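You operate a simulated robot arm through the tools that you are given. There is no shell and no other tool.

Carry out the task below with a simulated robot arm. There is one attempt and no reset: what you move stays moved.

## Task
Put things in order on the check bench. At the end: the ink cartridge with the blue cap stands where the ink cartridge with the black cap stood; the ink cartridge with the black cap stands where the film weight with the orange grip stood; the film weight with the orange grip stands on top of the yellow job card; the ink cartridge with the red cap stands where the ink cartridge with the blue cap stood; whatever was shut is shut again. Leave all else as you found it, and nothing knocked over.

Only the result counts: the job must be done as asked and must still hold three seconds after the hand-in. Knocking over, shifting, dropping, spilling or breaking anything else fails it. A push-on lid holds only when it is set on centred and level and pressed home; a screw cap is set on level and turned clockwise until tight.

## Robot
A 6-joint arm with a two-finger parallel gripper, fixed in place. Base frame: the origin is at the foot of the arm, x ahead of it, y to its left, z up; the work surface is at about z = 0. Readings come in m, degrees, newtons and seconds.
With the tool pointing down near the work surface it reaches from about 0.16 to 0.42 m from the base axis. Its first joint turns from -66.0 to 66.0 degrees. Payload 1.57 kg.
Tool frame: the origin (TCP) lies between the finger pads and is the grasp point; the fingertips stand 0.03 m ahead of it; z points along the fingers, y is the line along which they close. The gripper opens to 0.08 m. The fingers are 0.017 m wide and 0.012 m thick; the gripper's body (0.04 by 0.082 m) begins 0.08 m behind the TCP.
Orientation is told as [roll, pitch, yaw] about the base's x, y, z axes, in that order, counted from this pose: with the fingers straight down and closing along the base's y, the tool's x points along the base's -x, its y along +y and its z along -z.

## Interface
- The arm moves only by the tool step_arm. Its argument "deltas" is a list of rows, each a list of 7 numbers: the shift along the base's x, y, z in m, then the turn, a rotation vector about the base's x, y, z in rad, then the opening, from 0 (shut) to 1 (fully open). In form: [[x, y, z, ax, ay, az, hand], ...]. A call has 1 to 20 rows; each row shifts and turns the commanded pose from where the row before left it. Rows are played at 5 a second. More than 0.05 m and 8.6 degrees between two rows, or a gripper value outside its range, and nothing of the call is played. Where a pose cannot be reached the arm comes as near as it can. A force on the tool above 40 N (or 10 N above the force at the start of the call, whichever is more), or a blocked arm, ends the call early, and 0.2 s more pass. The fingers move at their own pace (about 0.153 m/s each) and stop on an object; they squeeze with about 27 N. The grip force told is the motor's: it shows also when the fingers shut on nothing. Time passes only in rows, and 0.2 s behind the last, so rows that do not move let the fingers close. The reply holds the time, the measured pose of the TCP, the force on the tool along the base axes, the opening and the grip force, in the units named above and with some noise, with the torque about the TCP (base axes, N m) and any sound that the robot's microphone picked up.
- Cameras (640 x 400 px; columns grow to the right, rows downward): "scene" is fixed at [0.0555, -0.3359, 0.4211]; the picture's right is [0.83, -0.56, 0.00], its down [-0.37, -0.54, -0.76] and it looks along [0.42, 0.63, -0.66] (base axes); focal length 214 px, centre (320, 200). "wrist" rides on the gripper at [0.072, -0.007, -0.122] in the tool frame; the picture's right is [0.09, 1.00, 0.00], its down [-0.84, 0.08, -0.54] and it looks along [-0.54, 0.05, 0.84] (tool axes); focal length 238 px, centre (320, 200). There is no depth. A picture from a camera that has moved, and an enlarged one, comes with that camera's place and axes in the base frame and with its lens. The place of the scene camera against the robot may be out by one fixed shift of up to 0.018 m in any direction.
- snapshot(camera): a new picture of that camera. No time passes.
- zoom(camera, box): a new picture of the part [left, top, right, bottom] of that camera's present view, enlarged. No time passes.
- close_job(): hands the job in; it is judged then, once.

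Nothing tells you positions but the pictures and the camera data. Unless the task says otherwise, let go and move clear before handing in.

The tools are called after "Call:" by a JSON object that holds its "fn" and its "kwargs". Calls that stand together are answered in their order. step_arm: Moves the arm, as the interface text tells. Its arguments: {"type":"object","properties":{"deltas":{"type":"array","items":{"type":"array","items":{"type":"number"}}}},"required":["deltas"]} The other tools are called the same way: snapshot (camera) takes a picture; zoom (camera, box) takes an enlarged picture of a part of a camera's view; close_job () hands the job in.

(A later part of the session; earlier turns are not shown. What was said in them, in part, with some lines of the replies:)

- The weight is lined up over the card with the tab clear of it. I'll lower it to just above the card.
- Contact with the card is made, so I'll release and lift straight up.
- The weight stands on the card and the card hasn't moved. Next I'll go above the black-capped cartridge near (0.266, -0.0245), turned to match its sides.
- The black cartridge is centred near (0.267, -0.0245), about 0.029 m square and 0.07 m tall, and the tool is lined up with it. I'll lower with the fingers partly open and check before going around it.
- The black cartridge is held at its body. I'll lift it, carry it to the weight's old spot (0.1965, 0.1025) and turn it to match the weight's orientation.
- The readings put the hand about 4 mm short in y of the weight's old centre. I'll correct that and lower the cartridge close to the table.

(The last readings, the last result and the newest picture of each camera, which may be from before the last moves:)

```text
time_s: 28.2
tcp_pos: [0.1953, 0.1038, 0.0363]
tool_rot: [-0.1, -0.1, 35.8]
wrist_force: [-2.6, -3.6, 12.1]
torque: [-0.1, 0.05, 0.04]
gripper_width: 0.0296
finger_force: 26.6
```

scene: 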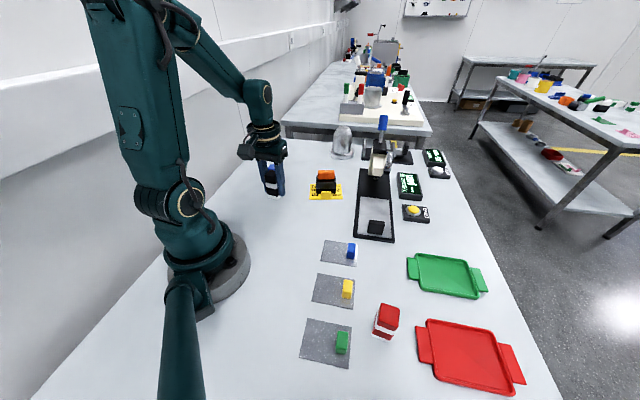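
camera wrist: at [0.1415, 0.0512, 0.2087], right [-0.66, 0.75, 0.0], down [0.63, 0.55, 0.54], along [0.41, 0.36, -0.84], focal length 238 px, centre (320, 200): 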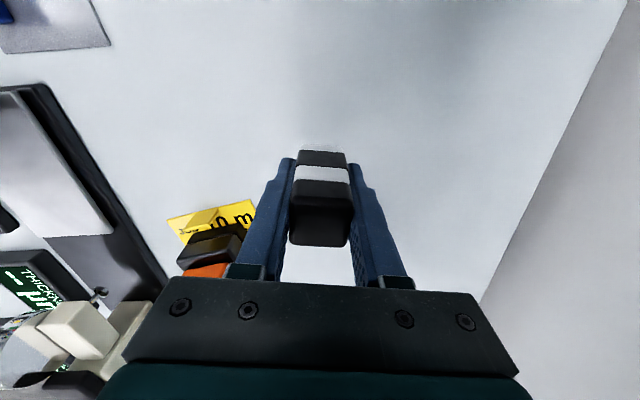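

The cartridge has touched the table. I'll relieve the push a little, open and lift.

Call:
{"fn": "step_arm", "kwargs": {"deltas": [[0, 0, 0.0008, 0, 0, 0, 0], [0, 0, 0, 0, 0, 0, 0.45], [0, 0, 0, 0, 0, 0, 0.7], [0, 0, 0, 0, 0, 0, 0.75], [0, 0, 0.02, 0, 0, 0, 0.75], [0, 0, 0.03, 0, 0, 0, 0.75], [0, 0, 0.04, 0, 0, 0, 0.75], [0, 0, 0.04, 0, 0, 0, 0.75], [0, 0, 0.02, 0, 0, 0, 1], [0, 0, 0, 0, 0, 0, 1]]}}

Call:
{"fn": "snapshot", "kwargs": {"camera": "wrist"}}

Call:
{"fn": "zoom", "kwargs": {"camera": "wrist", "box": [240, 60, 400, 160]}}

Call:
{"fn": "snapshot", "kwargs": {"camera": "scene"}}

```text
time_s: 30.4
tcp_pos: [0.1972, 0.1064, 0.1898]
tool_rot: [0.1, -0.1, 36.0]
wrist_force: [1.2, -0.2, 0.0]
torque: [-0.02, -0.02, 0.01]
gripper_width: 0.08
finger_force: 0.1
```

```text
taken
camera wrist: at [0.1448, 0.0577, 0.3116], right [-0.66, 0.75, 0.0], down [0.63, 0.55, 0.54], along [0.41, 0.36, -0.84], focal length 238 px, centre (320, 200)
```

wrist: 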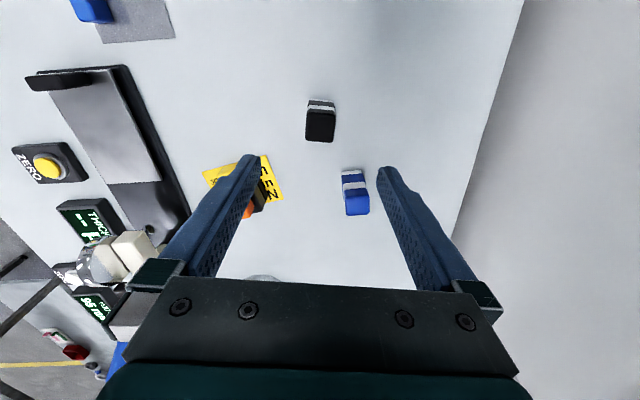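

```text
4.00 times, centred on (320, 110) of wrist
camera zoom: at [0.1448, 0.0577, 0.3116], right [-0.66, 0.75, 0.0], down [0.63, 0.55, 0.54], along [0.41, 0.36, -0.84], focal length 953 px, centre (320, 560)
```

zoom: 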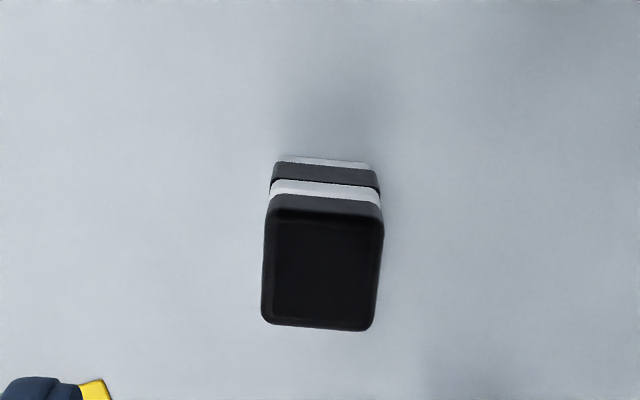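

```text
taken
```

scene: 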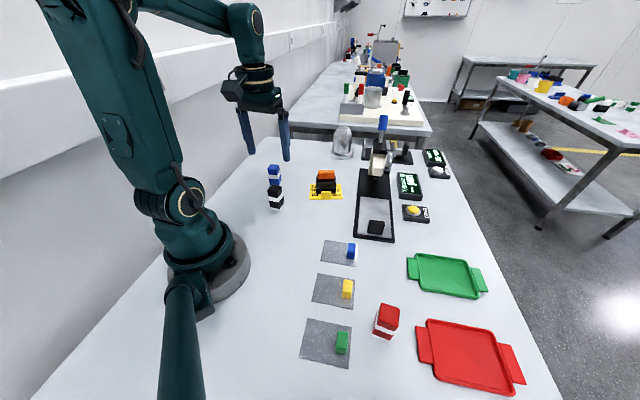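

The black cartridge now stands at the weight's old spot, within about 2 mm. Next I look at the blue-capped cartridge.

Call:
{"fn": "zoom", "kwargs": {"camera": "wrist", "box": [300, 140, 420, 230]}}

Call:
{"fn": "zoom", "kwargs": {"camera": "scene", "box": [250, 150, 310, 220]}}

```text
4.44 times, centred on (360, 185) of wrist
camera zoom: at [0.1448, 0.0577, 0.3116], right [-0.66, 0.75, 0.0], down [0.63, 0.55, 0.54], along [0.41, 0.36, -0.84], focal length 1059 px, centre (142, 267)
```

zoom: 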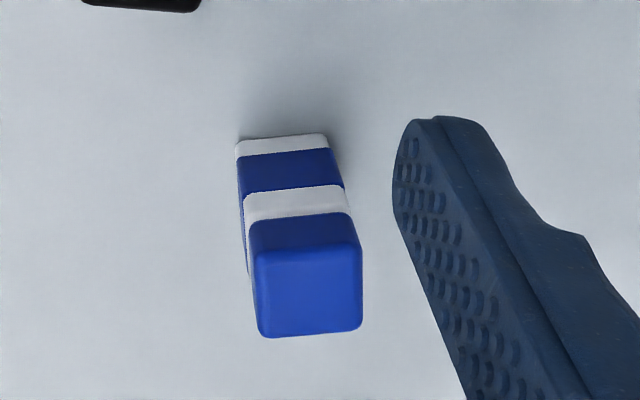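

```text
5.71 times, centred on (280, 185) of scene
camera zoom: at [0.0555, -0.3359, 0.4211], right [0.83, -0.56, 0.0], down [-0.37, -0.54, -0.76], along [0.42, 0.63, -0.66], focal length 1226 px, centre (549, 286)
```

zoom: 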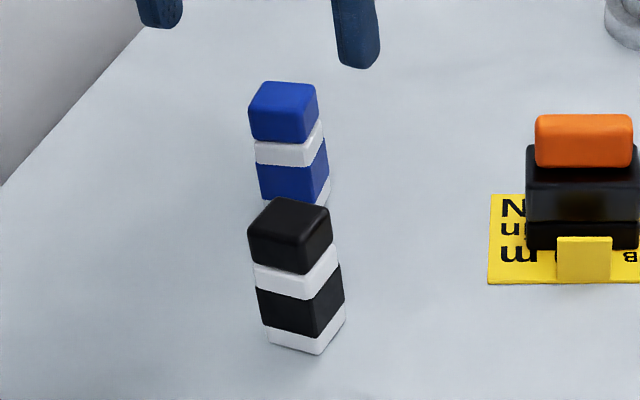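

The blue cartridge is near (0.239, 0.2023), turned about 47°. I'll go above it with the matching turn.

Call:
{"fn": "step_arm", "kwargs": {"deltas": [[0.0103, 0.0241, 0, 0, 0, 0.048, 1], [0.0103, 0.0241, 0, 0, 0, 0.048, 1], [0.0102, 0.0241, 0, 0, 0, 0.048, 1], [0.0102, 0.0242, 0, 0, 0, 0.048, 1], [0, 0, -0.02, 0, 0, 0, 1], [0, 0, 0, 0, 0, 0, 1]]}}

Call:
{"fn": "snapshot", "kwargs": {"camera": "wrist"}}

Call:
{"fn": "zoom", "kwargs": {"camera": "wrist", "box": [240, 60, 400, 160]}}

```text
time_s: 31.8
tcp_pos: [0.2372, 0.2002, 0.1686]
tool_rot: [0.0, -0.2, 47.0]
wrist_force: [0.5, -0.4, -0.1]
torque: [0.01, 0.04, 0.02]
gripper_width: 0.0799
finger_force: 0.1
```

```text
taken
camera wrist: at [0.1947, 0.1437, 0.2898], right [-0.79, 0.61, 0.0], down [0.51, 0.66, 0.54], along [0.33, 0.43, -0.84], focal length 238 px, centre (320, 200)
```

wrist: 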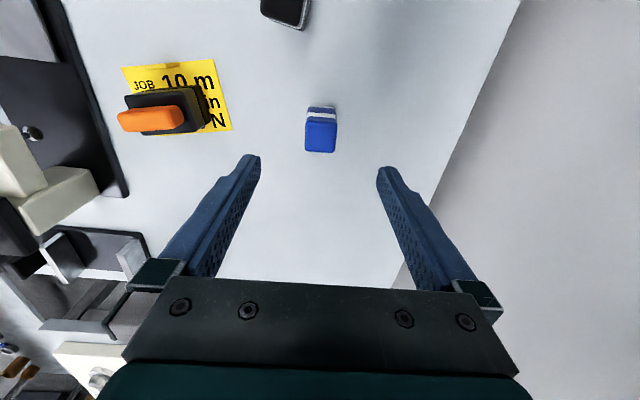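

```text
4.00 times, centred on (320, 110) of wrist
camera zoom: at [0.1947, 0.1437, 0.2898], right [-0.79, 0.61, 0.0], down [0.51, 0.66, 0.54], along [0.33, 0.43, -0.84], focal length 953 px, centre (320, 560)
```

zoom: 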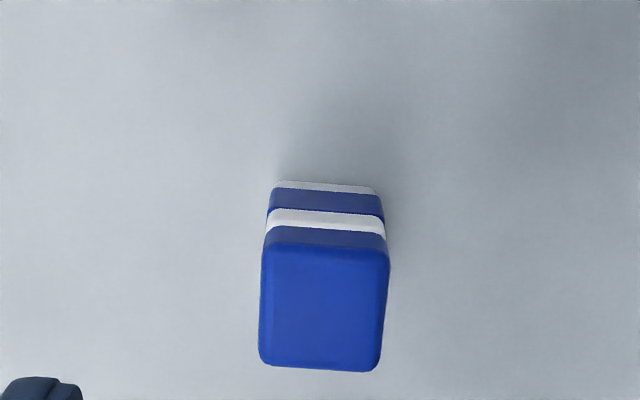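

Call:
{"fn": "step_arm", "kwargs": {"deltas": [[0.0005, 0.0008, -0.03, 0, 0, 0, 0.75], [0, 0, -0.03, 0, 0, 0, 0.75], [0, 0, 0, 0, 0, 0, 0.75], [0, 0, 0, 0, 0, 0, 0.75]]}}

Call:
{"fn": "snapshot", "kwargs": {"camera": "wrist"}}

Call:
{"fn": "zoom", "kwargs": {"camera": "scene", "box": [220, 110, 340, 220]}}

```text
time_s: 32.8
tcp_pos: [0.2364, 0.2016, 0.1105]
tool_rot: [0.1, -0.1, 46.9]
wrist_force: [-0.2, 0.4, 0.0]
torque: [-0.03, 0.0, 0.0]
gripper_width: 0.0599
finger_force: 0.1
```

```text
taken
camera wrist: at [0.1943, 0.1452, 0.2329], right [-0.79, 0.61, 0.0], down [0.51, 0.66, 0.54], along [0.33, 0.43, -0.84], focal length 238 px, centre (320, 200)
```

wrist: 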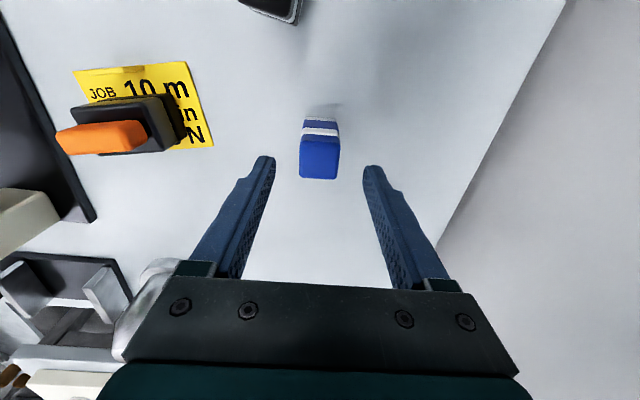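

```text
3.64 times, centred on (280, 165) of scene
camera zoom: at [0.0555, -0.3359, 0.4211], right [0.83, -0.56, 0.0], down [-0.37, -0.54, -0.76], along [0.42, 0.63, -0.66], focal length 780 px, centre (466, 327)
```

zoom: 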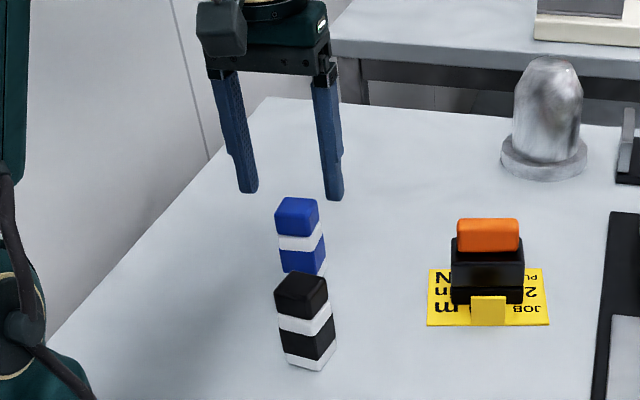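

Call:
{"fn": "step_arm", "kwargs": {"deltas": [[0, 0, -0.02, 0, 0, 0, 0.75], [0, 0, -0.02, 0, 0, 0, 0.75], [0, 0, -0.02, 0, 0, 0, 0.75], [0, 0, -0.012, 0, 0, 0, 0.75], [0, 0, 0, 0, 0, 0, 0.75]]}}

Call:
{"fn": "snapshot", "kwargs": {"camera": "wrist"}}

Call:
{"fn": "zoom", "kwargs": {"camera": "scene", "box": [220, 110, 340, 220]}}

```text
time_s: 34.0
tcp_pos: [0.2351, 0.2033, 0.0368]
tool_rot: [0.1, -0.1, 46.9]
wrist_force: [-0.3, -0.7, -0.4]
torque: [0.0, 0.03, -0.02]
gripper_width: 0.0601
finger_force: 0.0
```

```text
taken
camera wrist: at [0.1929, 0.1454, 0.1595], right [-0.79, 0.61, 0.0], down [0.51, 0.66, 0.54], along [0.33, 0.43, -0.84], focal length 238 px, centre (320, 200)
```

wrist: 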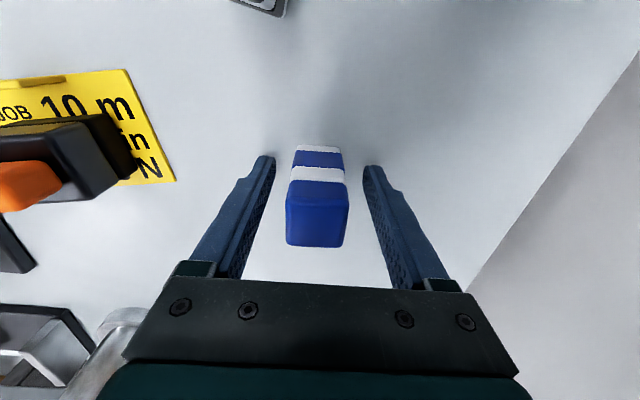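

```text
3.64 times, centred on (280, 165) of scene
camera zoom: at [0.0555, -0.3359, 0.4211], right [0.83, -0.56, 0.0], down [-0.37, -0.54, -0.76], along [0.42, 0.63, -0.66], focal length 780 px, centre (466, 327)
```

zoom: 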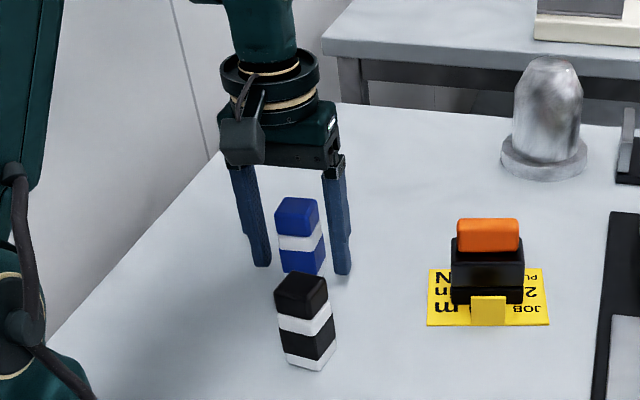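

Call:
{"fn": "step_arm", "kwargs": {"deltas": [[0.0015, -0.0014, 0, 0, 0, 0, 0.75], [0, 0, 0, 0, 0, 0, 0.45], [0, 0, 0, 0, 0, 0, 0.2], [0, 0, 0, 0, 0, 0, 0], [0, 0, 0, 0, 0, 0, 0]]}}

Call:
{"fn": "zoom", "kwargs": {"camera": "wrist", "box": [240, 100, 400, 260]}}

Call:
{"fn": "zoom", "kwargs": {"camera": "scene", "box": [220, 110, 340, 220]}}

```text
time_s: 35.2
tcp_pos: [0.2367, 0.2007, 0.0374]
tool_rot: [-0.1, -0.1, 46.9]
wrist_force: [-0.3, -0.2, -0.7]
torque: [-0.01, -0.01, 0.01]
gripper_width: 0.0296
finger_force: 27.3
```

```text
2.50 times, centred on (320, 180) of wrist
camera zoom: at [0.1944, 0.1437, 0.1595], right [-0.79, 0.61, 0.0], down [0.51, 0.66, 0.54], along [0.33, 0.43, -0.84], focal length 596 px, centre (320, 250)
```

zoom: 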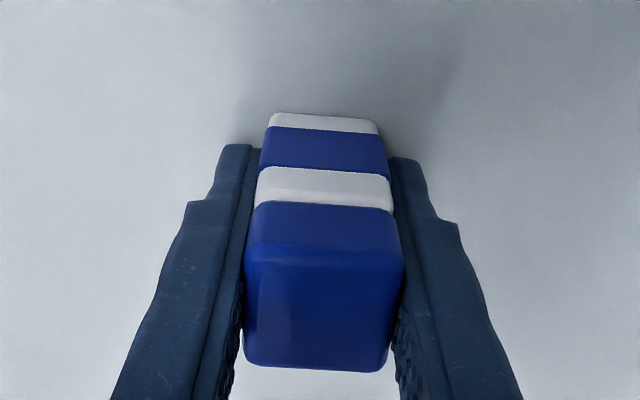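

```text
3.64 times, centred on (280, 165) of scene
camera zoom: at [0.0555, -0.3359, 0.4211], right [0.83, -0.56, 0.0], down [-0.37, -0.54, -0.76], along [0.42, 0.63, -0.66], focal length 780 px, centre (466, 327)
```

zoom: 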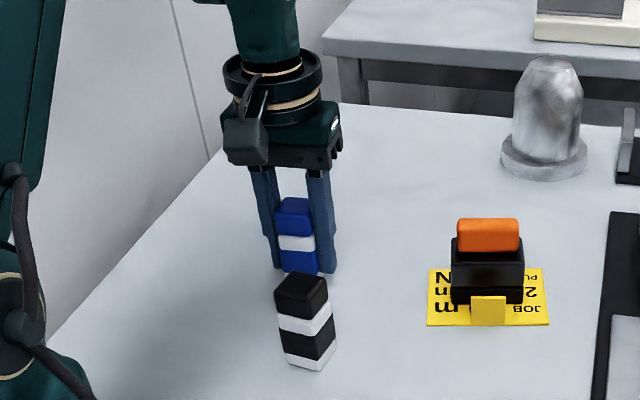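

The blue cartridge is held. I'll lift it well above everything and carry it to the black one's old spot (0.267, -0.0247).

Call:
{"fn": "step_arm", "kwargs": {"deltas": [[0, 0, 0.01, 0, 0, 0, 0], [0, 0, 0.025, 0, 0, 0, 0], [0, 0, 0.03, 0, 0, 0, 0], [0, 0, 0.025, 0, 0, 0, 0], [0.00284, -0.0226, 0, 0, 0, -0.0061, 0], [0.00284, -0.0226, 0, 0, 0, -0.0061, 0], [0.00284, -0.0226, 0, 0, 0, -0.0061, 0], [0.00284, -0.0226, 0, 0, 0, -0.0061, 0], [0.00284, -0.0226, 0, 0, 0, -0.0061, 0], [0.00284, -0.0226, 0, 0, 0, -0.0061, 0], [0.00284, -0.0226, 0, 0, 0, -0.0061, 0], [0.00284, -0.0226, 0, 0, 0, -0.0061, 0], [0.00284, -0.0226, 0, 0, 0, -0.0061, 0], [0.00284, -0.0226, 0, 0, 0, -0.0061, 0], [0, 0, 0, 0, 0, 0, 0], [0, 0, 0, 0, 0, 0, 0]]}}

Call:
{"fn": "snapshot", "kwargs": {"camera": "wrist"}}

Call:
{"fn": "snapshot", "kwargs": {"camera": "scene"}}

```text
time_s: 38.6
tcp_pos: [0.2649, -0.0246, 0.1247]
tool_rot: [0.0, -0.2, 43.3]
wrist_force: [1.1, -0.2, -0.3]
torque: [-0.02, -0.03, -0.02]
gripper_width: 0.0295
finger_force: 26.8
```

```text
taken
camera wrist: at [0.2197, -0.0794, 0.2473], right [-0.75, 0.66, 0.0], down [0.55, 0.63, 0.54], along [0.36, 0.41, -0.84], focal length 238 px, centre (320, 200)
```

wrist: 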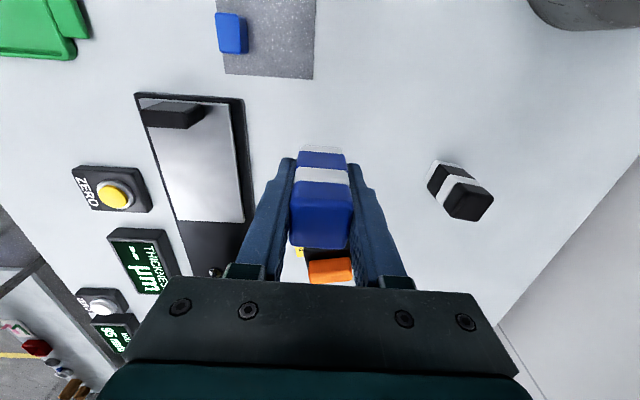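

```text
taken
```

scene: 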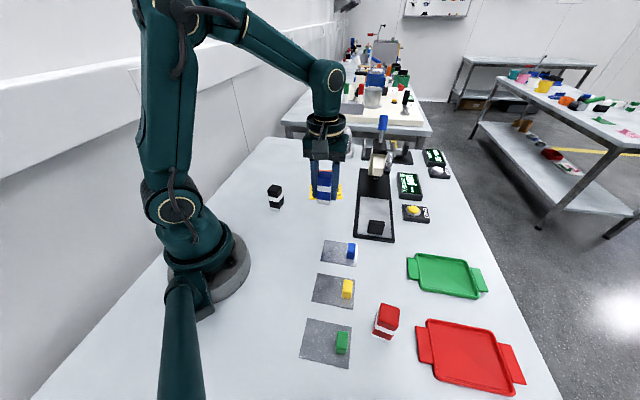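

Call:
{"fn": "step_arm", "kwargs": {"deltas": [[0, 0, -0.025, 0, 0, 0, 0], [0, 0, -0.025, 0, 0, 0, 0], [0, 0, -0.02, 0, 0, 0, 0], [0, 0, -0.012, 0, 0, 0, 0], [0, 0, 0, 0, 0, 0, 0], [0, 0, 0, 0, 0, 0, 0]]}}

Call:
{"fn": "zoom", "kwargs": {"camera": "wrist", "box": [240, 100, 400, 260]}}

Call:
{"fn": "zoom", "kwargs": {"camera": "scene", "box": [290, 160, 360, 240]}}

```text
time_s: 40.0
tcp_pos: [0.2656, -0.0253, 0.045]
tool_rot: [0.0, -0.1, 43.4]
wrist_force: [-0.7, 0.0, -0.5]
torque: [0.0, -0.02, -0.01]
gripper_width: 0.0296
finger_force: 26.6
```

```text
2.50 times, centred on (320, 180) of wrist
camera zoom: at [0.2207, -0.0795, 0.1663], right [-0.75, 0.66, 0.0], down [0.55, 0.63, 0.54], along [0.36, 0.41, -0.84], focal length 596 px, centre (320, 250)
```

zoom: 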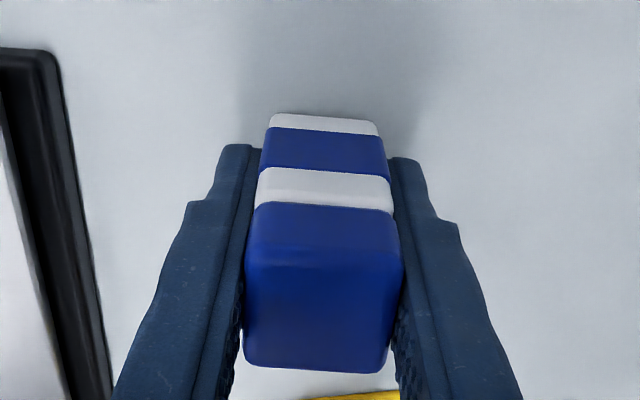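

```text
5.00 times, centred on (325, 200) of scene
camera zoom: at [0.0555, -0.3359, 0.4211], right [0.83, -0.56, 0.0], down [-0.37, -0.54, -0.76], along [0.42, 0.63, -0.66], focal length 1072 px, centre (295, 200)
```

zoom: 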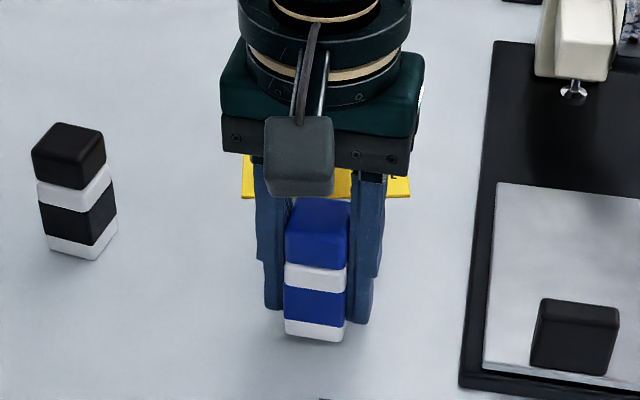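

Call:
{"fn": "step_arm", "kwargs": {"deltas": [[-0.001, 0, -0.003, 0, 0, 0, 0], [0, 0, -0.002, 0, 0, 0, 0], [0, 0, 0, 0, 0, 0, 0]]}}

```text
time_s: 40.8
tcp_pos: [0.2648, -0.0243, 0.0401]
tool_rot: [0.0, -0.1, 43.5]
wrist_force: [-0.8, 0.3, 0.0]
torque: [0.03, 0.01, -0.01]
gripper_width: 0.0295
finger_force: 26.7
```

Call:
{"fn": "step_arm", "kwargs": {"deltas": [[0, 0, -0.001, 0, 0, 0, 0], [0, 0, -0.0005, 0, 0, 0, 0], [0, 0, 0, 0, 0, 0, 0]]}}

```text
time_s: 41.6
tcp_pos: [0.2661, -0.0261, 0.0368]
tool_rot: [0.1, -0.2, 43.3]
wrist_force: [1.0, -0.9, -0.1]
torque: [0.02, 0.02, -0.03]
gripper_width: 0.0295
finger_force: 27.2
```

Call:
{"fn": "step_arm", "kwargs": {"deltas": [[0, 0, -0.001, 0, 0, 0, 0], [0, 0, 0, 0, 0, 0, 0]]}}

```text
time_s: 42.2
tcp_pos: [0.2656, -0.0253, 0.038]
tool_rot: [0.0, -0.1, 43.4]
wrist_force: [-1.7, -1.7, 9.1]
torque: [-0.05, 0.11, -0.01]
gripper_width: 0.0295
finger_force: 27.0
```

The blue cartridge is on the table. I'll relieve the push, release and lift straight up.

Call:
{"fn": "step_arm", "kwargs": {"deltas": [[0, 0, 0.0006, 0, 0, 0, 0], [0, 0, 0, 0, 0, 0, 0.45], [0, 0, 0, 0, 0, 0, 0.7], [0, 0, 0, 0, 0, 0, 0.75], [0, 0, 0.02, 0, 0, 0, 0.75], [0, 0, 0.03, 0, 0, 0, 0.75], [0, 0, 0.04, 0, 0, 0, 0.75], [0, 0, 0.04, 0, 0, 0, 0.75], [0, 0, 0.015, 0, 0, 0, 1], [0, 0, 0, 0, 0, 0, 1]]}}

Call:
{"fn": "snapshot", "kwargs": {"camera": "wrist"}}

Call:
{"fn": "zoom", "kwargs": {"camera": "wrist", "box": [240, 60, 400, 160]}}

Call:
{"fn": "snapshot", "kwargs": {"camera": "scene"}}

```text
time_s: 44.4
tcp_pos: [0.2661, -0.0268, 0.1849]
tool_rot: [-0.1, -0.2, 43.4]
wrist_force: [1.5, 1.0, 0.0]
torque: [0.02, 0.02, 0.01]
gripper_width: 0.0799
finger_force: 0.0
```

```text
taken
camera wrist: at [0.2197, -0.0808, 0.3066], right [-0.75, 0.66, 0.0], down [0.55, 0.63, 0.54], along [0.36, 0.41, -0.84], focal length 238 px, centre (320, 200)
```

wrist: 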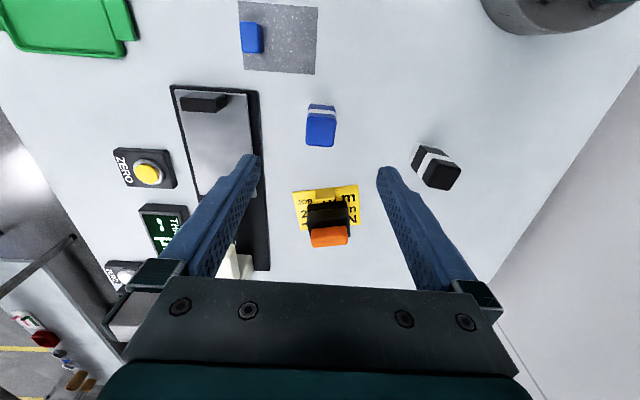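

```text
4.00 times, centred on (320, 110) of wrist
camera zoom: at [0.2197, -0.0808, 0.3066], right [-0.75, 0.66, 0.0], down [0.55, 0.63, 0.54], along [0.36, 0.41, -0.84], focal length 953 px, centre (320, 560)
```

zoom: 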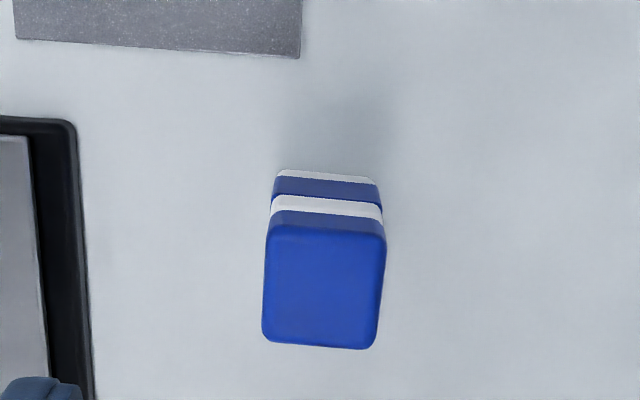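

```text
taken
```

scene: 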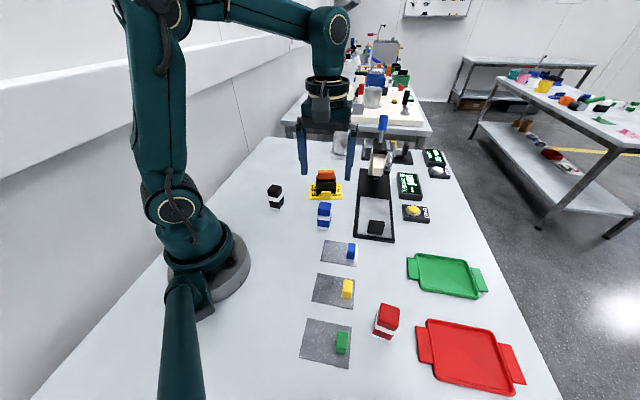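

The blue cartridge stands at the black one's old spot, within about 1.5 mm. Now I'll go above the red-capped cartridge near (0.21, -0.282), turning the hand to about -51°.

Call:
{"fn": "step_arm", "kwargs": {"deltas": [[-0.0047, -0.0213, 0, 0, 0, -0.1379, 1], [-0.0047, -0.0213, 0, 0, 0, -0.1379, 1], [-0.0047, -0.0213, 0, 0, 0, -0.1379, 1], [-0.0047, -0.0213, 0, 0, 0, -0.1379, 1], [-0.0047, -0.0213, 0, 0, 0, -0.1379, 1], [-0.0047, -0.0213, 0, 0, 0, -0.1379, 1], [-0.0047, -0.0213, 0, 0, 0, -0.1379, 1], [-0.0047, -0.0213, 0, 0, 0, -0.1379, 1], [-0.0047, -0.0213, 0, 0, 0, -0.1379, 1], [-0.0047, -0.0213, 0, 0, 0, -0.1379, 1], [-0.0047, -0.0213, 0, 0, 0, -0.1379, 1], [-0.0047, -0.0213, 0, 0, 0, -0.1379, 1], [0, 0, 0, 0, 0, 0, 1], [0, 0, 0, 0, 0, 0, 1]]}}

Call:
{"fn": "snapshot", "kwargs": {"camera": "wrist"}}

Call:
{"fn": "zoom", "kwargs": {"camera": "wrist", "box": [240, 60, 400, 160]}}

Call:
{"fn": "snapshot", "kwargs": {"camera": "scene"}}

```text
time_s: 47.4
tcp_pos: [0.2103, -0.2809, 0.1826]
tool_rot: [0.1, -0.1, -51.5]
wrist_force: [0.7, -0.3, 0.2]
torque: [0.0, 0.0, 0.01]
gripper_width: 0.0799
finger_force: 0.0
```

```text
taken
camera wrist: at [0.1623, -0.2299, 0.3059], right [0.72, 0.69, 0.0], down [0.58, -0.61, 0.54], along [0.38, -0.39, -0.84], focal length 238 px, centre (320, 200)
```

wrist: 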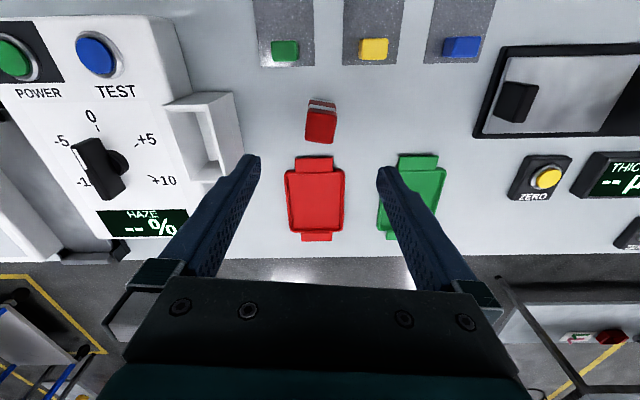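

```text
4.00 times, centred on (320, 110) of wrist
camera zoom: at [0.1623, -0.2299, 0.3059], right [0.72, 0.69, 0.0], down [0.58, -0.61, 0.54], along [0.38, -0.39, -0.84], focal length 953 px, centre (320, 560)
```

zoom: 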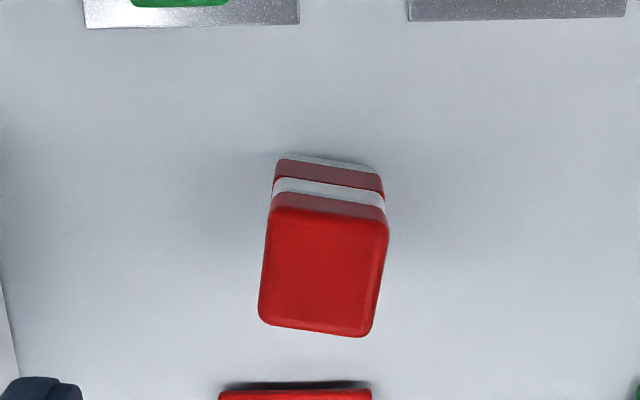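

```text
taken
```

scene: 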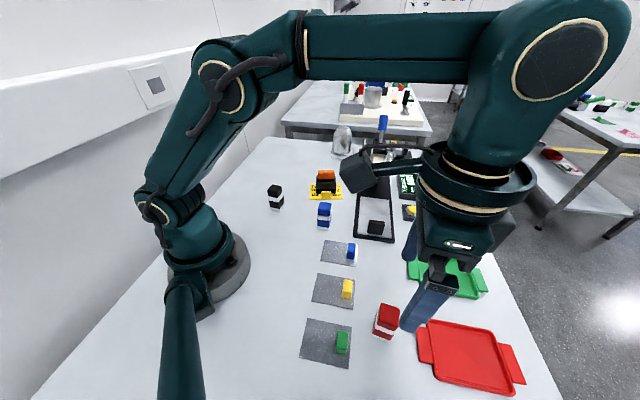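

The red cartridge is centred near (0.211, -0.280), turned about -53.5°. I'll make small corrections and lower to just above it.

Call:
{"fn": "step_arm", "kwargs": {"deltas": [[-0.001, 0.0015, -0.025, 0, 0, -0.035, 0.75], [0, 0, -0.025, 0, 0, 0, 0.75], [0, 0, -0.022, 0, 0, 0, 0.75], [0, 0, 0, 0, 0, 0, 0.75], [0, 0, 0, 0, 0, 0, 0.75]]}}

Call:
{"fn": "snapshot", "kwargs": {"camera": "wrist"}}

Call:
{"fn": "zoom", "kwargs": {"camera": "scene", "box": [320, 240, 520, 400]}}

```text
time_s: 48.6
tcp_pos: [0.2082, -0.2782, 0.1106]
tool_rot: [0.0, -0.1, -53.4]
wrist_force: [-0.5, 0.6, -0.7]
torque: [-0.03, 0.03, -0.01]
gripper_width: 0.06
finger_force: 0.1
```

```text
taken
camera wrist: at [0.1607, -0.2256, 0.2335], right [0.74, 0.67, 0.0], down [0.56, -0.62, 0.54], along [0.36, -0.4, -0.84], focal length 238 px, centre (320, 200)
```

wrist: 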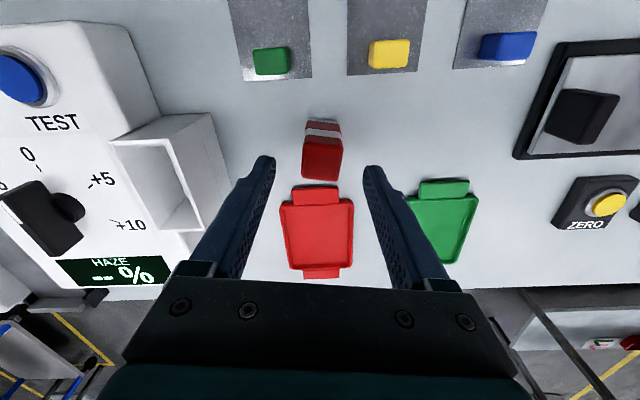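

```text
2.50 times, centred on (420, 320) of scene
camera zoom: at [0.0555, -0.3359, 0.4211], right [0.83, -0.56, 0.0], down [-0.37, -0.54, -0.76], along [0.42, 0.63, -0.66], focal length 536 px, centre (70, -100)
```

zoom: 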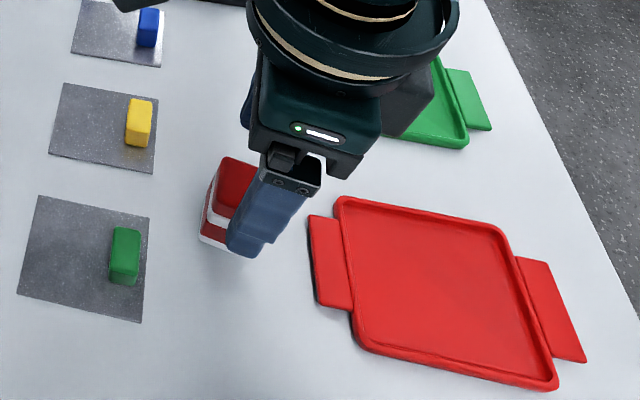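

Call:
{"fn": "step_arm", "kwargs": {"deltas": [[0.0012, -0.0008, -0.02, 0, 0, 0, 0.75], [0, 0, -0.02, 0, 0, 0, 0.75], [0, 0, -0.02, 0, 0, 0, 0.75], [0, 0, -0.0135, 0, 0, 0, 0.75], [0, 0, 0, 0, 0, 0, 0.75]]}}

Call:
{"fn": "snapshot", "kwargs": {"camera": "wrist"}}

Call:
{"fn": "zoom", "kwargs": {"camera": "scene", "box": [320, 240, 520, 400]}}

```text
time_s: 49.8
tcp_pos: [0.2067, -0.2811, 0.0365]
tool_rot: [0.0, -0.1, -53.4]
wrist_force: [-0.1, 0.9, 0.8]
torque: [0.02, 0.01, 0.02]
gripper_width: 0.06
finger_force: 0.1
```

```text
taken
camera wrist: at [0.1609, -0.2267, 0.1599], right [0.74, 0.67, 0.0], down [0.56, -0.62, 0.54], along [0.36, -0.4, -0.84], focal length 238 px, centre (320, 200)
```

wrist: 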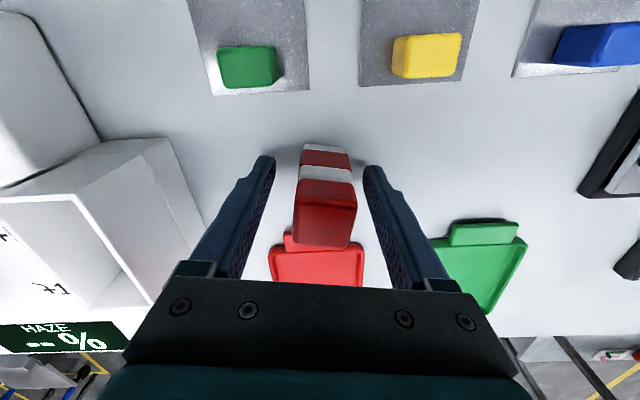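

```text
2.50 times, centred on (420, 320) of scene
camera zoom: at [0.0555, -0.3359, 0.4211], right [0.83, -0.56, 0.0], down [-0.37, -0.54, -0.76], along [0.42, 0.63, -0.66], focal length 536 px, centre (70, -100)
```

zoom: 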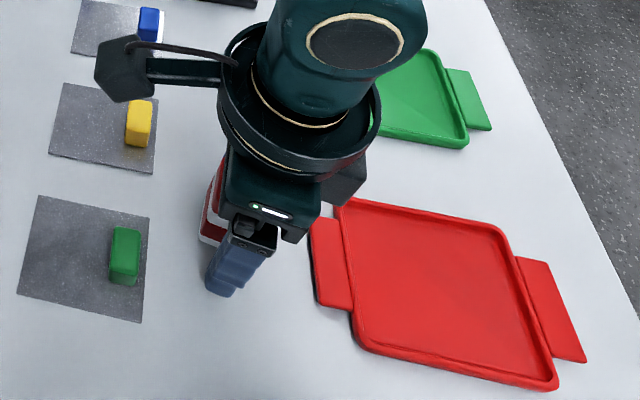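

Call:
{"fn": "step_arm", "kwargs": {"deltas": [[0, 0, 0, 0, 0, 0, 0.45], [0, 0, 0, 0, 0, 0, 0.2], [0, 0, 0, 0, 0, 0, 0], [0, 0, 0, 0, 0, 0, 0]]}}

Call:
{"fn": "zoom", "kwargs": {"camera": "wrist", "box": [240, 100, 400, 260]}}

```text
time_s: 50.8
tcp_pos: [0.206, -0.2804, 0.0382]
tool_rot: [0.0, -0.1, -53.4]
wrist_force: [0.2, -0.3, -0.4]
torque: [0.02, 0.04, 0.03]
gripper_width: 0.0294
finger_force: 26.8
```

```text
2.50 times, centred on (320, 180) of wrist
camera zoom: at [0.1609, -0.2267, 0.1601], right [0.74, 0.67, 0.0], down [0.56, -0.62, 0.54], along [0.36, -0.4, -0.84], focal length 596 px, centre (320, 250)
```

zoom: 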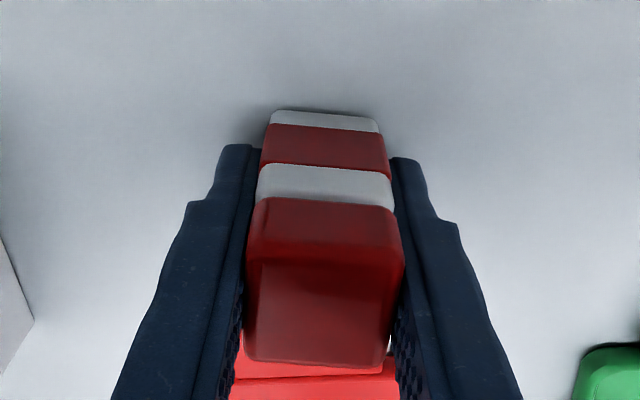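

The red cartridge is held. I'll lift it 0.1 m straight up and check.

Call:
{"fn": "step_arm", "kwargs": {"deltas": [[0, 0, 0.01, 0, 0, 0, 0], [0, 0, 0.025, 0, 0, 0, 0], [0, 0, 0.03, 0, 0, 0, 0], [0, 0, 0.035, 0, 0, 0, 0], [0, 0, 0, 0, 0, 0, 0]]}}

Call:
{"fn": "snapshot", "kwargs": {"camera": "wrist"}}

Call:
{"fn": "snapshot", "kwargs": {"camera": "scene"}}

```text
time_s: 52.0
tcp_pos: [0.2093, -0.2829, 0.1392]
tool_rot: [-0.1, -0.1, -53.4]
wrist_force: [0.1, 0.6, 0.0]
torque: [-0.02, -0.03, 0.02]
gripper_width: 0.0296
finger_force: 27.1
```

```text
taken
camera wrist: at [0.1631, -0.2275, 0.2608], right [0.74, 0.67, 0.0], down [0.56, -0.62, 0.54], along [0.36, -0.4, -0.84], focal length 238 px, centre (320, 200)
```

wrist: 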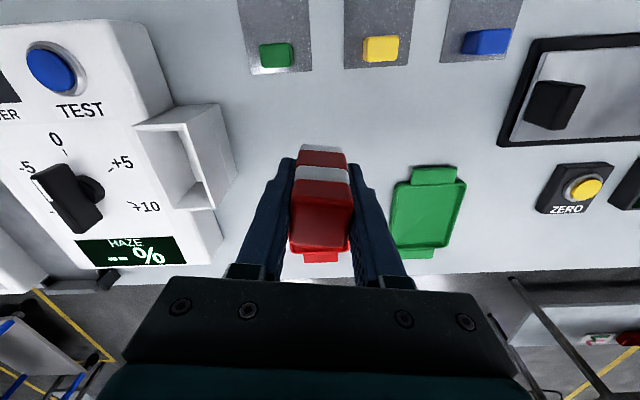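

```text
taken
```

scene: 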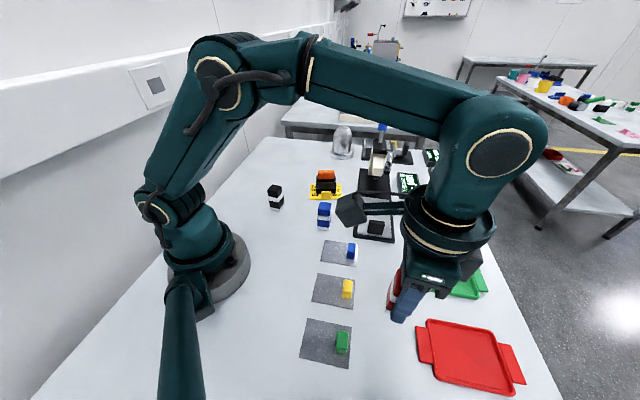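

Call:
{"fn": "step_arm", "kwargs": {"deltas": [[0.0017, 0.03015, 0, 0, 0, 0.1095, 0], [0.0017, 0.03015, 0, 0, 0, 0.1095, 0], [0.0017, 0.03015, 0, 0, 0, 0.1095, 0], [0.0017, 0.03015, 0, 0, 0, 0.1095, 0], [0.0017, 0.03015, 0, 0, 0, 0.1095, 0], [0.0017, 0.03015, 0, 0, 0, 0.1095, 0], [0.0017, 0.03015, 0, 0, 0, 0.1095, 0], [0.0017, 0.03015, 0, 0, 0, 0.1095, 0], [0.0017, 0.03015, 0, 0, 0, 0.1095, 0], [0.0017, 0.03015, 0, 0, 0, 0.1095, 0], [0.0017, 0.03015, 0, 0, 0, 0.1095, 0], [0.0017, 0.03015, 0, 0, 0, 0.1095, 0], [0.0017, 0.03015, 0, 0, 0, 0.1095, 0], [0.0017, 0.03015, 0, 0, 0, 0.1095, 0], [0.0017, 0.03015, 0, 0, 0, 0.1095, 0], [0.0017, 0.03015, 0, 0, 0, 0.1095, 0], [0, 0, 0, 0, 0, 0, 0], [0, 0, 0, 0, 0, 0, 0]]}}

Call:
{"fn": "snapshot", "kwargs": {"camera": "wrist"}}

Call:
{"fn": "snapshot", "kwargs": {"camera": "scene"}}

```text
time_s: 55.8
tcp_pos: [0.2391, 0.2018, 0.139]
tool_rot: [0.0, -0.1, 47.0]
wrist_force: [0.1, -0.2, -0.7]
torque: [0.04, 0.0, 0.02]
gripper_width: 0.0293
finger_force: 27.5
```

```text
taken
camera wrist: at [0.1957, 0.1448, 0.2596], right [-0.79, 0.61, 0.0], down [0.51, 0.66, 0.54], along [0.33, 0.43, -0.84], focal length 238 px, centre (320, 200)
```

wrist: 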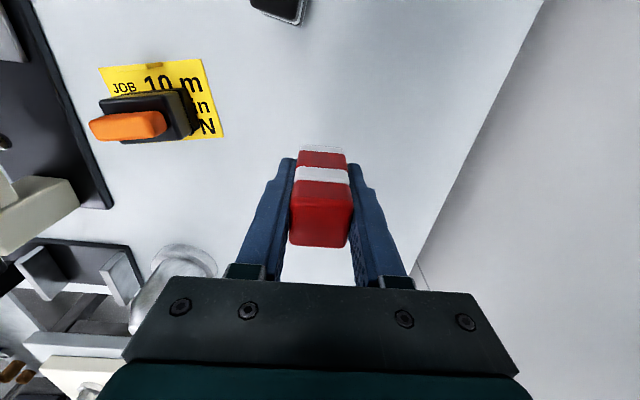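

```text
taken
```

scene: 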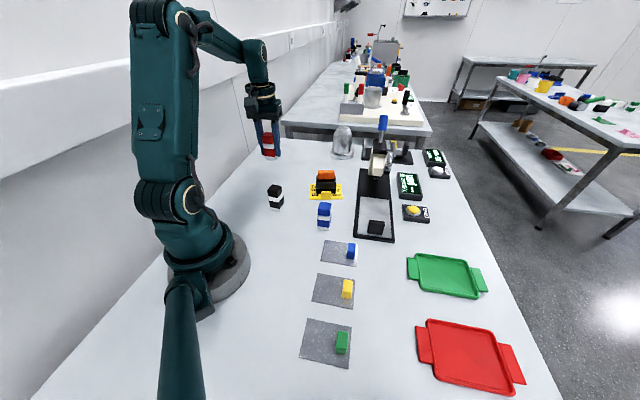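

Call:
{"fn": "step_arm", "kwargs": {"deltas": [[-0.001, -0.0008, -0.02, 0, 0, 0, 0], [0, 0, -0.025, 0, 0, 0, 0], [0, 0, -0.025, 0, 0, 0, 0], [0, 0, -0.015, 0, 0, 0, 0], [0, 0, -0.008, 0, 0, 0, 0], [0, 0, 0, 0, 0, 0, 0], [0, 0, 0, 0, 0, 0, 0]]}}

Call:
{"fn": "zoom", "kwargs": {"camera": "wrist", "box": [240, 100, 400, 260]}}

Call:
{"fn": "zoom", "kwargs": {"camera": "scene", "box": [220, 110, 340, 220]}}

```text
time_s: 57.4
tcp_pos: [0.2351, 0.2007, 0.043]
tool_rot: [-0.1, -0.2, 46.8]
wrist_force: [-0.4, -0.1, 0.0]
torque: [-0.02, 0.0, 0.02]
gripper_width: 0.0297
finger_force: 27.2
```

```text
2.50 times, centred on (320, 180) of wrist
camera zoom: at [0.1934, 0.1433, 0.1648], right [-0.79, 0.61, 0.0], down [0.51, 0.66, 0.54], along [0.33, 0.43, -0.84], focal length 596 px, centre (320, 250)
```

zoom: 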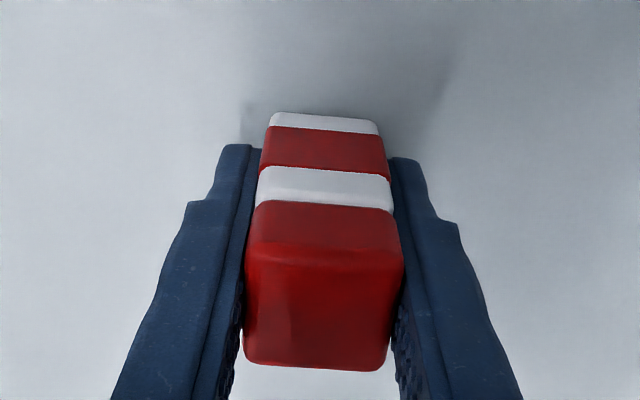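

```text
3.64 times, centred on (280, 165) of scene
camera zoom: at [0.0555, -0.3359, 0.4211], right [0.83, -0.56, 0.0], down [-0.37, -0.54, -0.76], along [0.42, 0.63, -0.66], focal length 780 px, centre (466, 327)
```

zoom: 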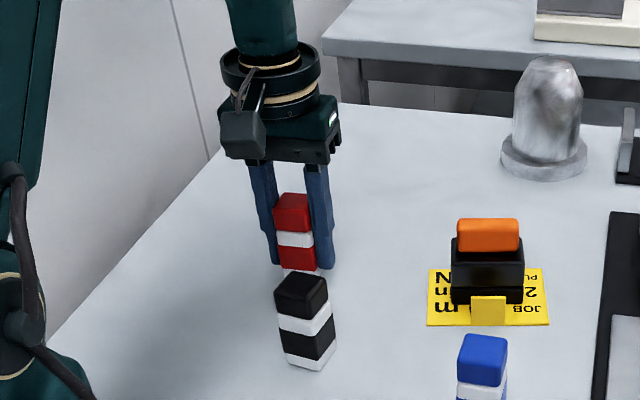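

Call:
{"fn": "step_arm", "kwargs": {"deltas": [[0.0012, 0.0006, -0.002, 0, 0, 0, 0], [0, 0, -0.002, 0, 0, 0, 0], [0, 0, 0, 0, 0, 0, 0]]}}

```text
time_s: 58.2
tcp_pos: [0.2363, 0.2015, 0.0391]
tool_rot: [0.1, -0.2, 46.9]
wrist_force: [-0.2, -0.2, -0.1]
torque: [-0.03, 0.0, 0.04]
gripper_width: 0.0293
finger_force: 26.9
```

Call:
{"fn": "step_arm", "kwargs": {"deltas": [[0, 0, -0.001, 0, 0, 0, 0], [0, 0, 0, 0, 0, 0, 0]]}}

```text
time_s: 58.8
tcp_pos: [0.2375, 0.2006, 0.0384]
tool_rot: [0.0, -0.1, 46.9]
wrist_force: [-0.8, 0.4, -0.1]
torque: [-0.01, 0.0, -0.01]
gripper_width: 0.0296
finger_force: 27.0
```

Call:
{"fn": "step_arm", "kwargs": {"deltas": [[0, 0, -0.0008, 0, 0, 0, 0], [0, 0, 0, 0, 0, 0, 0]]}}

```text
time_s: 59.4
tcp_pos: [0.2373, 0.1993, 0.0384]
tool_rot: [-0.1, -0.1, 46.9]
wrist_force: [-0.8, 0.3, -0.6]
torque: [0.0, 0.04, -0.03]
gripper_width: 0.0295
finger_force: 27.3
```

Call:
{"fn": "step_arm", "kwargs": {"deltas": [[0, 0, -0.0008, 0, 0, 0, 0], [0, 0, 0, 0, 0, 0, 0]]}}

Call:
{"fn": "zoom", "kwargs": {"camera": "wrist", "box": [240, 100, 400, 260]}}

```text
time_s: 60.0
tcp_pos: [0.2379, 0.1991, 0.039]
tool_rot: [0.0, -0.2, 47.0]
wrist_force: [-2.0, 0.2, 5.5]
torque: [0.04, 0.05, -0.03]
gripper_width: 0.0297
finger_force: 27.4
```

```text
2.50 times, centred on (320, 180) of wrist
camera zoom: at [0.1942, 0.1426, 0.1598], right [-0.79, 0.61, 0.0], down [0.51, 0.66, 0.54], along [0.33, 0.43, -0.84], focal length 596 px, centre (320, 250)
```

zoom: 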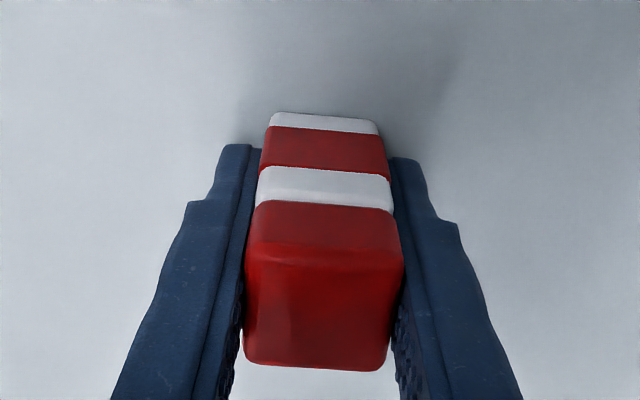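

The red cartridge has touched down within about 1 mm of the blue one's old spot. I'll release and lift clear.

Call:
{"fn": "step_arm", "kwargs": {"deltas": [[0, 0, 0.0004, 0, 0, 0, 0], [0, 0, 0, 0, 0, 0, 0.45], [0, 0, 0, 0, 0, 0, 0.7], [0, 0, 0, 0, 0, 0, 0.75], [0, 0, 0.02, 0, 0, 0, 0.75], [0, 0, 0.03, 0, 0, 0, 0.75], [0, 0, 0.04, 0, 0, 0, 0.75], [0, 0, 0.04, 0, 0, 0, 0.75], [0, 0, 0.02, 0, 0, 0, 1], [0, 0, 0, 0, 0, 0, 1]]}}

Call:
{"fn": "snapshot", "kwargs": {"camera": "wrist"}}

Call:
{"fn": "zoom", "kwargs": {"camera": "wrist", "box": [240, 60, 400, 160]}}

Call:
{"fn": "snapshot", "kwargs": {"camera": "scene"}}

```text
time_s: 62.2
tcp_pos: [0.2348, 0.2009, 0.1863]
tool_rot: [0.0, -0.1, 46.8]
wrist_force: [-0.1, -0.8, -0.6]
torque: [0.01, 0.01, -0.01]
gripper_width: 0.0798
finger_force: 0.0
```

```text
taken
camera wrist: at [0.1933, 0.1429, 0.3082], right [-0.79, 0.61, 0.0], down [0.51, 0.66, 0.54], along [0.33, 0.43, -0.84], focal length 238 px, centre (320, 200)
```

wrist: 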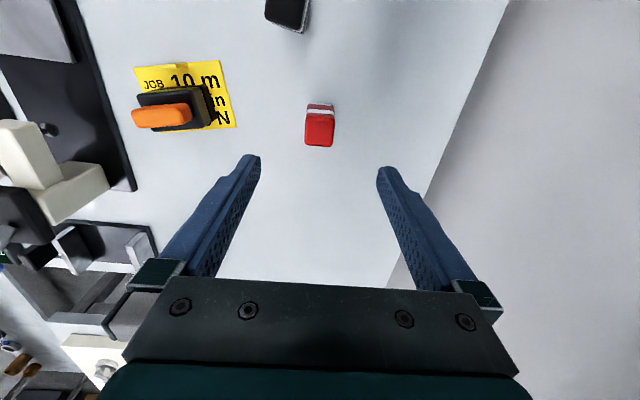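

```text
4.00 times, centred on (320, 110) of wrist
camera zoom: at [0.1933, 0.1429, 0.3082], right [-0.79, 0.61, 0.0], down [0.51, 0.66, 0.54], along [0.33, 0.43, -0.84], focal length 953 px, centre (320, 560)
```

zoom: 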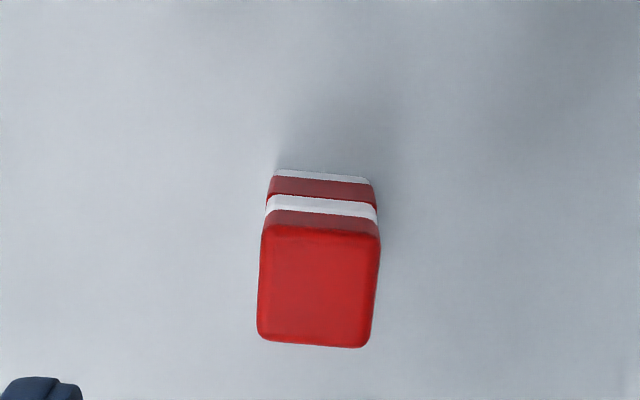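

```text
taken
```

scene: 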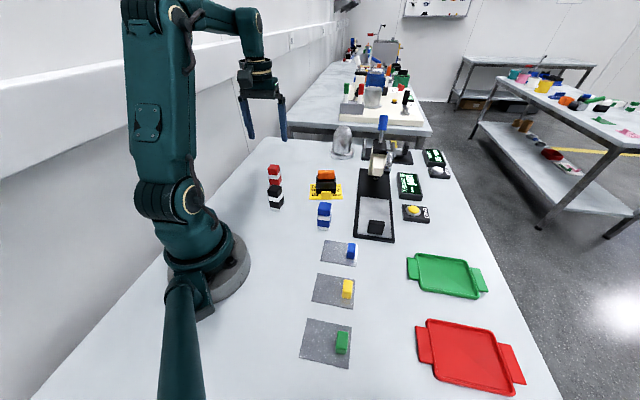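

All four items have been placed. I'll compare the same enlarged views as at the start before handing in.

Call:
{"fn": "zoom", "kwargs": {"camera": "scene", "box": [240, 130, 400, 230]}}

Call:
{"fn": "zoom", "kwargs": {"camera": "scene", "box": [280, 220, 520, 400]}}

Call:
{"fn": "zoom", "kwargs": {"camera": "scene", "box": [250, 150, 310, 220]}}

Call:
{"fn": "zoom", "kwargs": {"camera": "scene", "box": [300, 175, 360, 235]}}

Call:
{"fn": "zoom", "kwargs": {"camera": "scene", "box": [320, 100, 470, 250]}}

```text
4.00 times, centred on (320, 180) of scene
camera zoom: at [0.0555, -0.3359, 0.4211], right [0.83, -0.56, 0.0], down [-0.37, -0.54, -0.76], along [0.42, 0.63, -0.66], focal length 858 px, centre (320, 280)
```

zoom: 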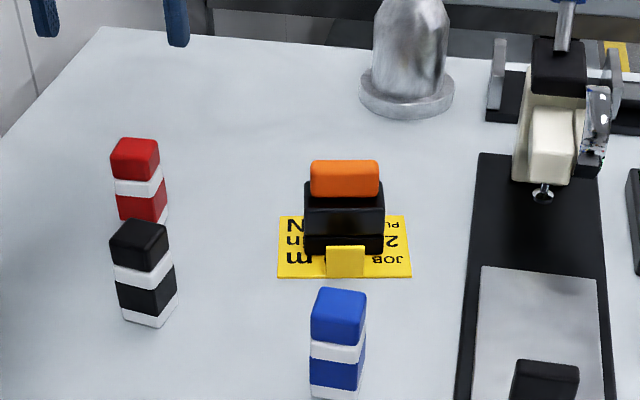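

```text
2.22 times, centred on (400, 310) of scene
camera zoom: at [0.0555, -0.3359, 0.4211], right [0.83, -0.56, 0.0], down [-0.37, -0.54, -0.76], along [0.42, 0.63, -0.66], focal length 477 px, centre (142, -44)
```

zoom: 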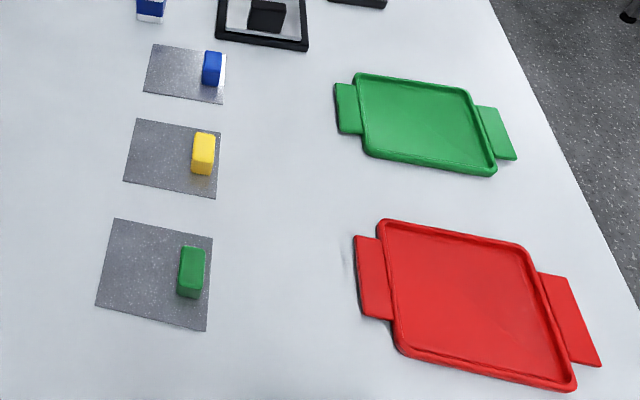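

```text
5.71 times, centred on (280, 185) of scene
camera zoom: at [0.0555, -0.3359, 0.4211], right [0.83, -0.56, 0.0], down [-0.37, -0.54, -0.76], along [0.42, 0.63, -0.66], focal length 1226 px, centre (549, 286)
```

zoom: 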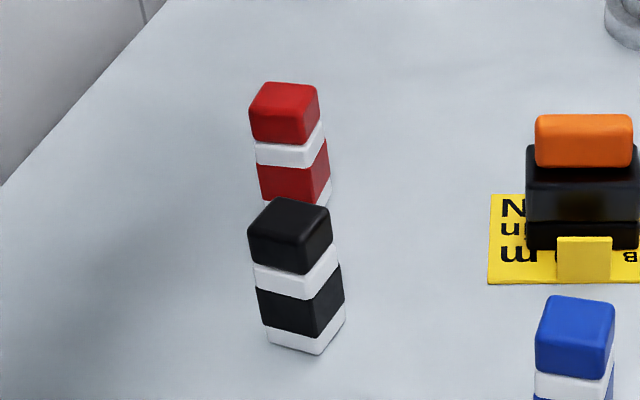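

```text
6.67 times, centred on (330, 205) of scene
camera zoom: at [0.0555, -0.3359, 0.4211], right [0.83, -0.56, 0.0], down [-0.37, -0.54, -0.76], along [0.42, 0.63, -0.66], focal length 1430 px, centre (253, 167)
```

zoom: 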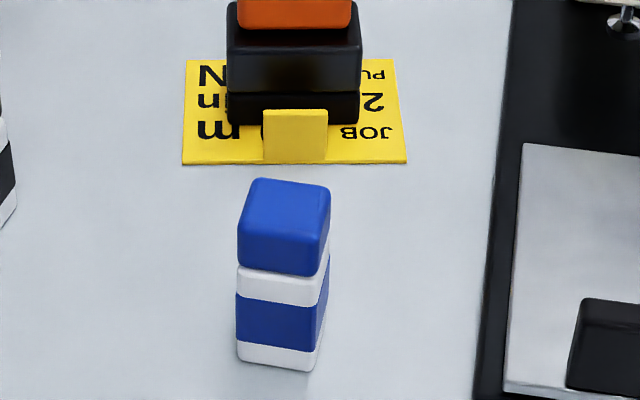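

```text
2.67 times, centred on (395, 175) of scene
camera zoom: at [0.0555, -0.3359, 0.4211], right [0.83, -0.56, 0.0], down [-0.37, -0.54, -0.76], along [0.42, 0.63, -0.66], focal length 572 px, centre (120, 267)
```

zoom: 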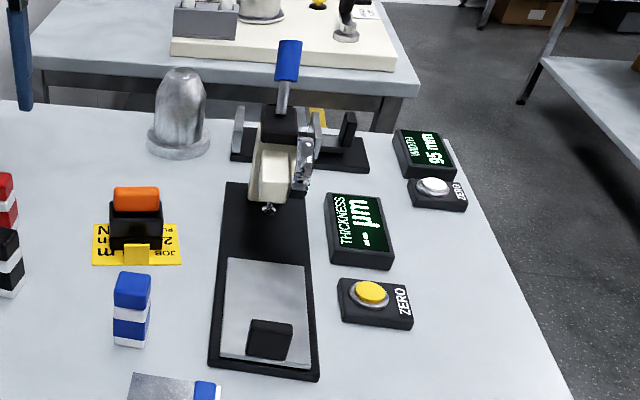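

Everything matches the task: blue is on black's old spot, black on the weight's old spot, red on blue's old spot, and the weight stands on the card. The card and all other items look unmoved, nothing was opened, and the hand is empty and clear, so I hand in.

Call:
{"fn": "close_job", "kwargs": {}}

```text
The job is handed in.
```

The bench is in the order you asked for, and the job is handed in. The reply only confirmed the hand-in, so I don't have the verdict. Before handing in, I compared the same enlarged scene views as at the start:

| Item | Now stands | Fit |
|---|---|---|
| Film weight, orange grip | On the yellow job card, about 4 mm off its centre, away from the raised tab | Card not moved |
| Ink cartridge, black cap | Where the weight stood | Within about 2 mm |
| Ink cartridge, blue cap | Where the black-capped one stood | Within about 1.5 mm |
| Ink cartridge, red cap | Where the blue-capped one stood | Within about 1 mm |

The fits are estimates from the camera views and arm readings, which carry a millimetre or two of noise.

All four are upright. Nothing had to be opened, so there was nothing to shut again. The trays, film samples and gauges looked unmoved. I left the gripper empty and raised clear above the red-capped cartridge.
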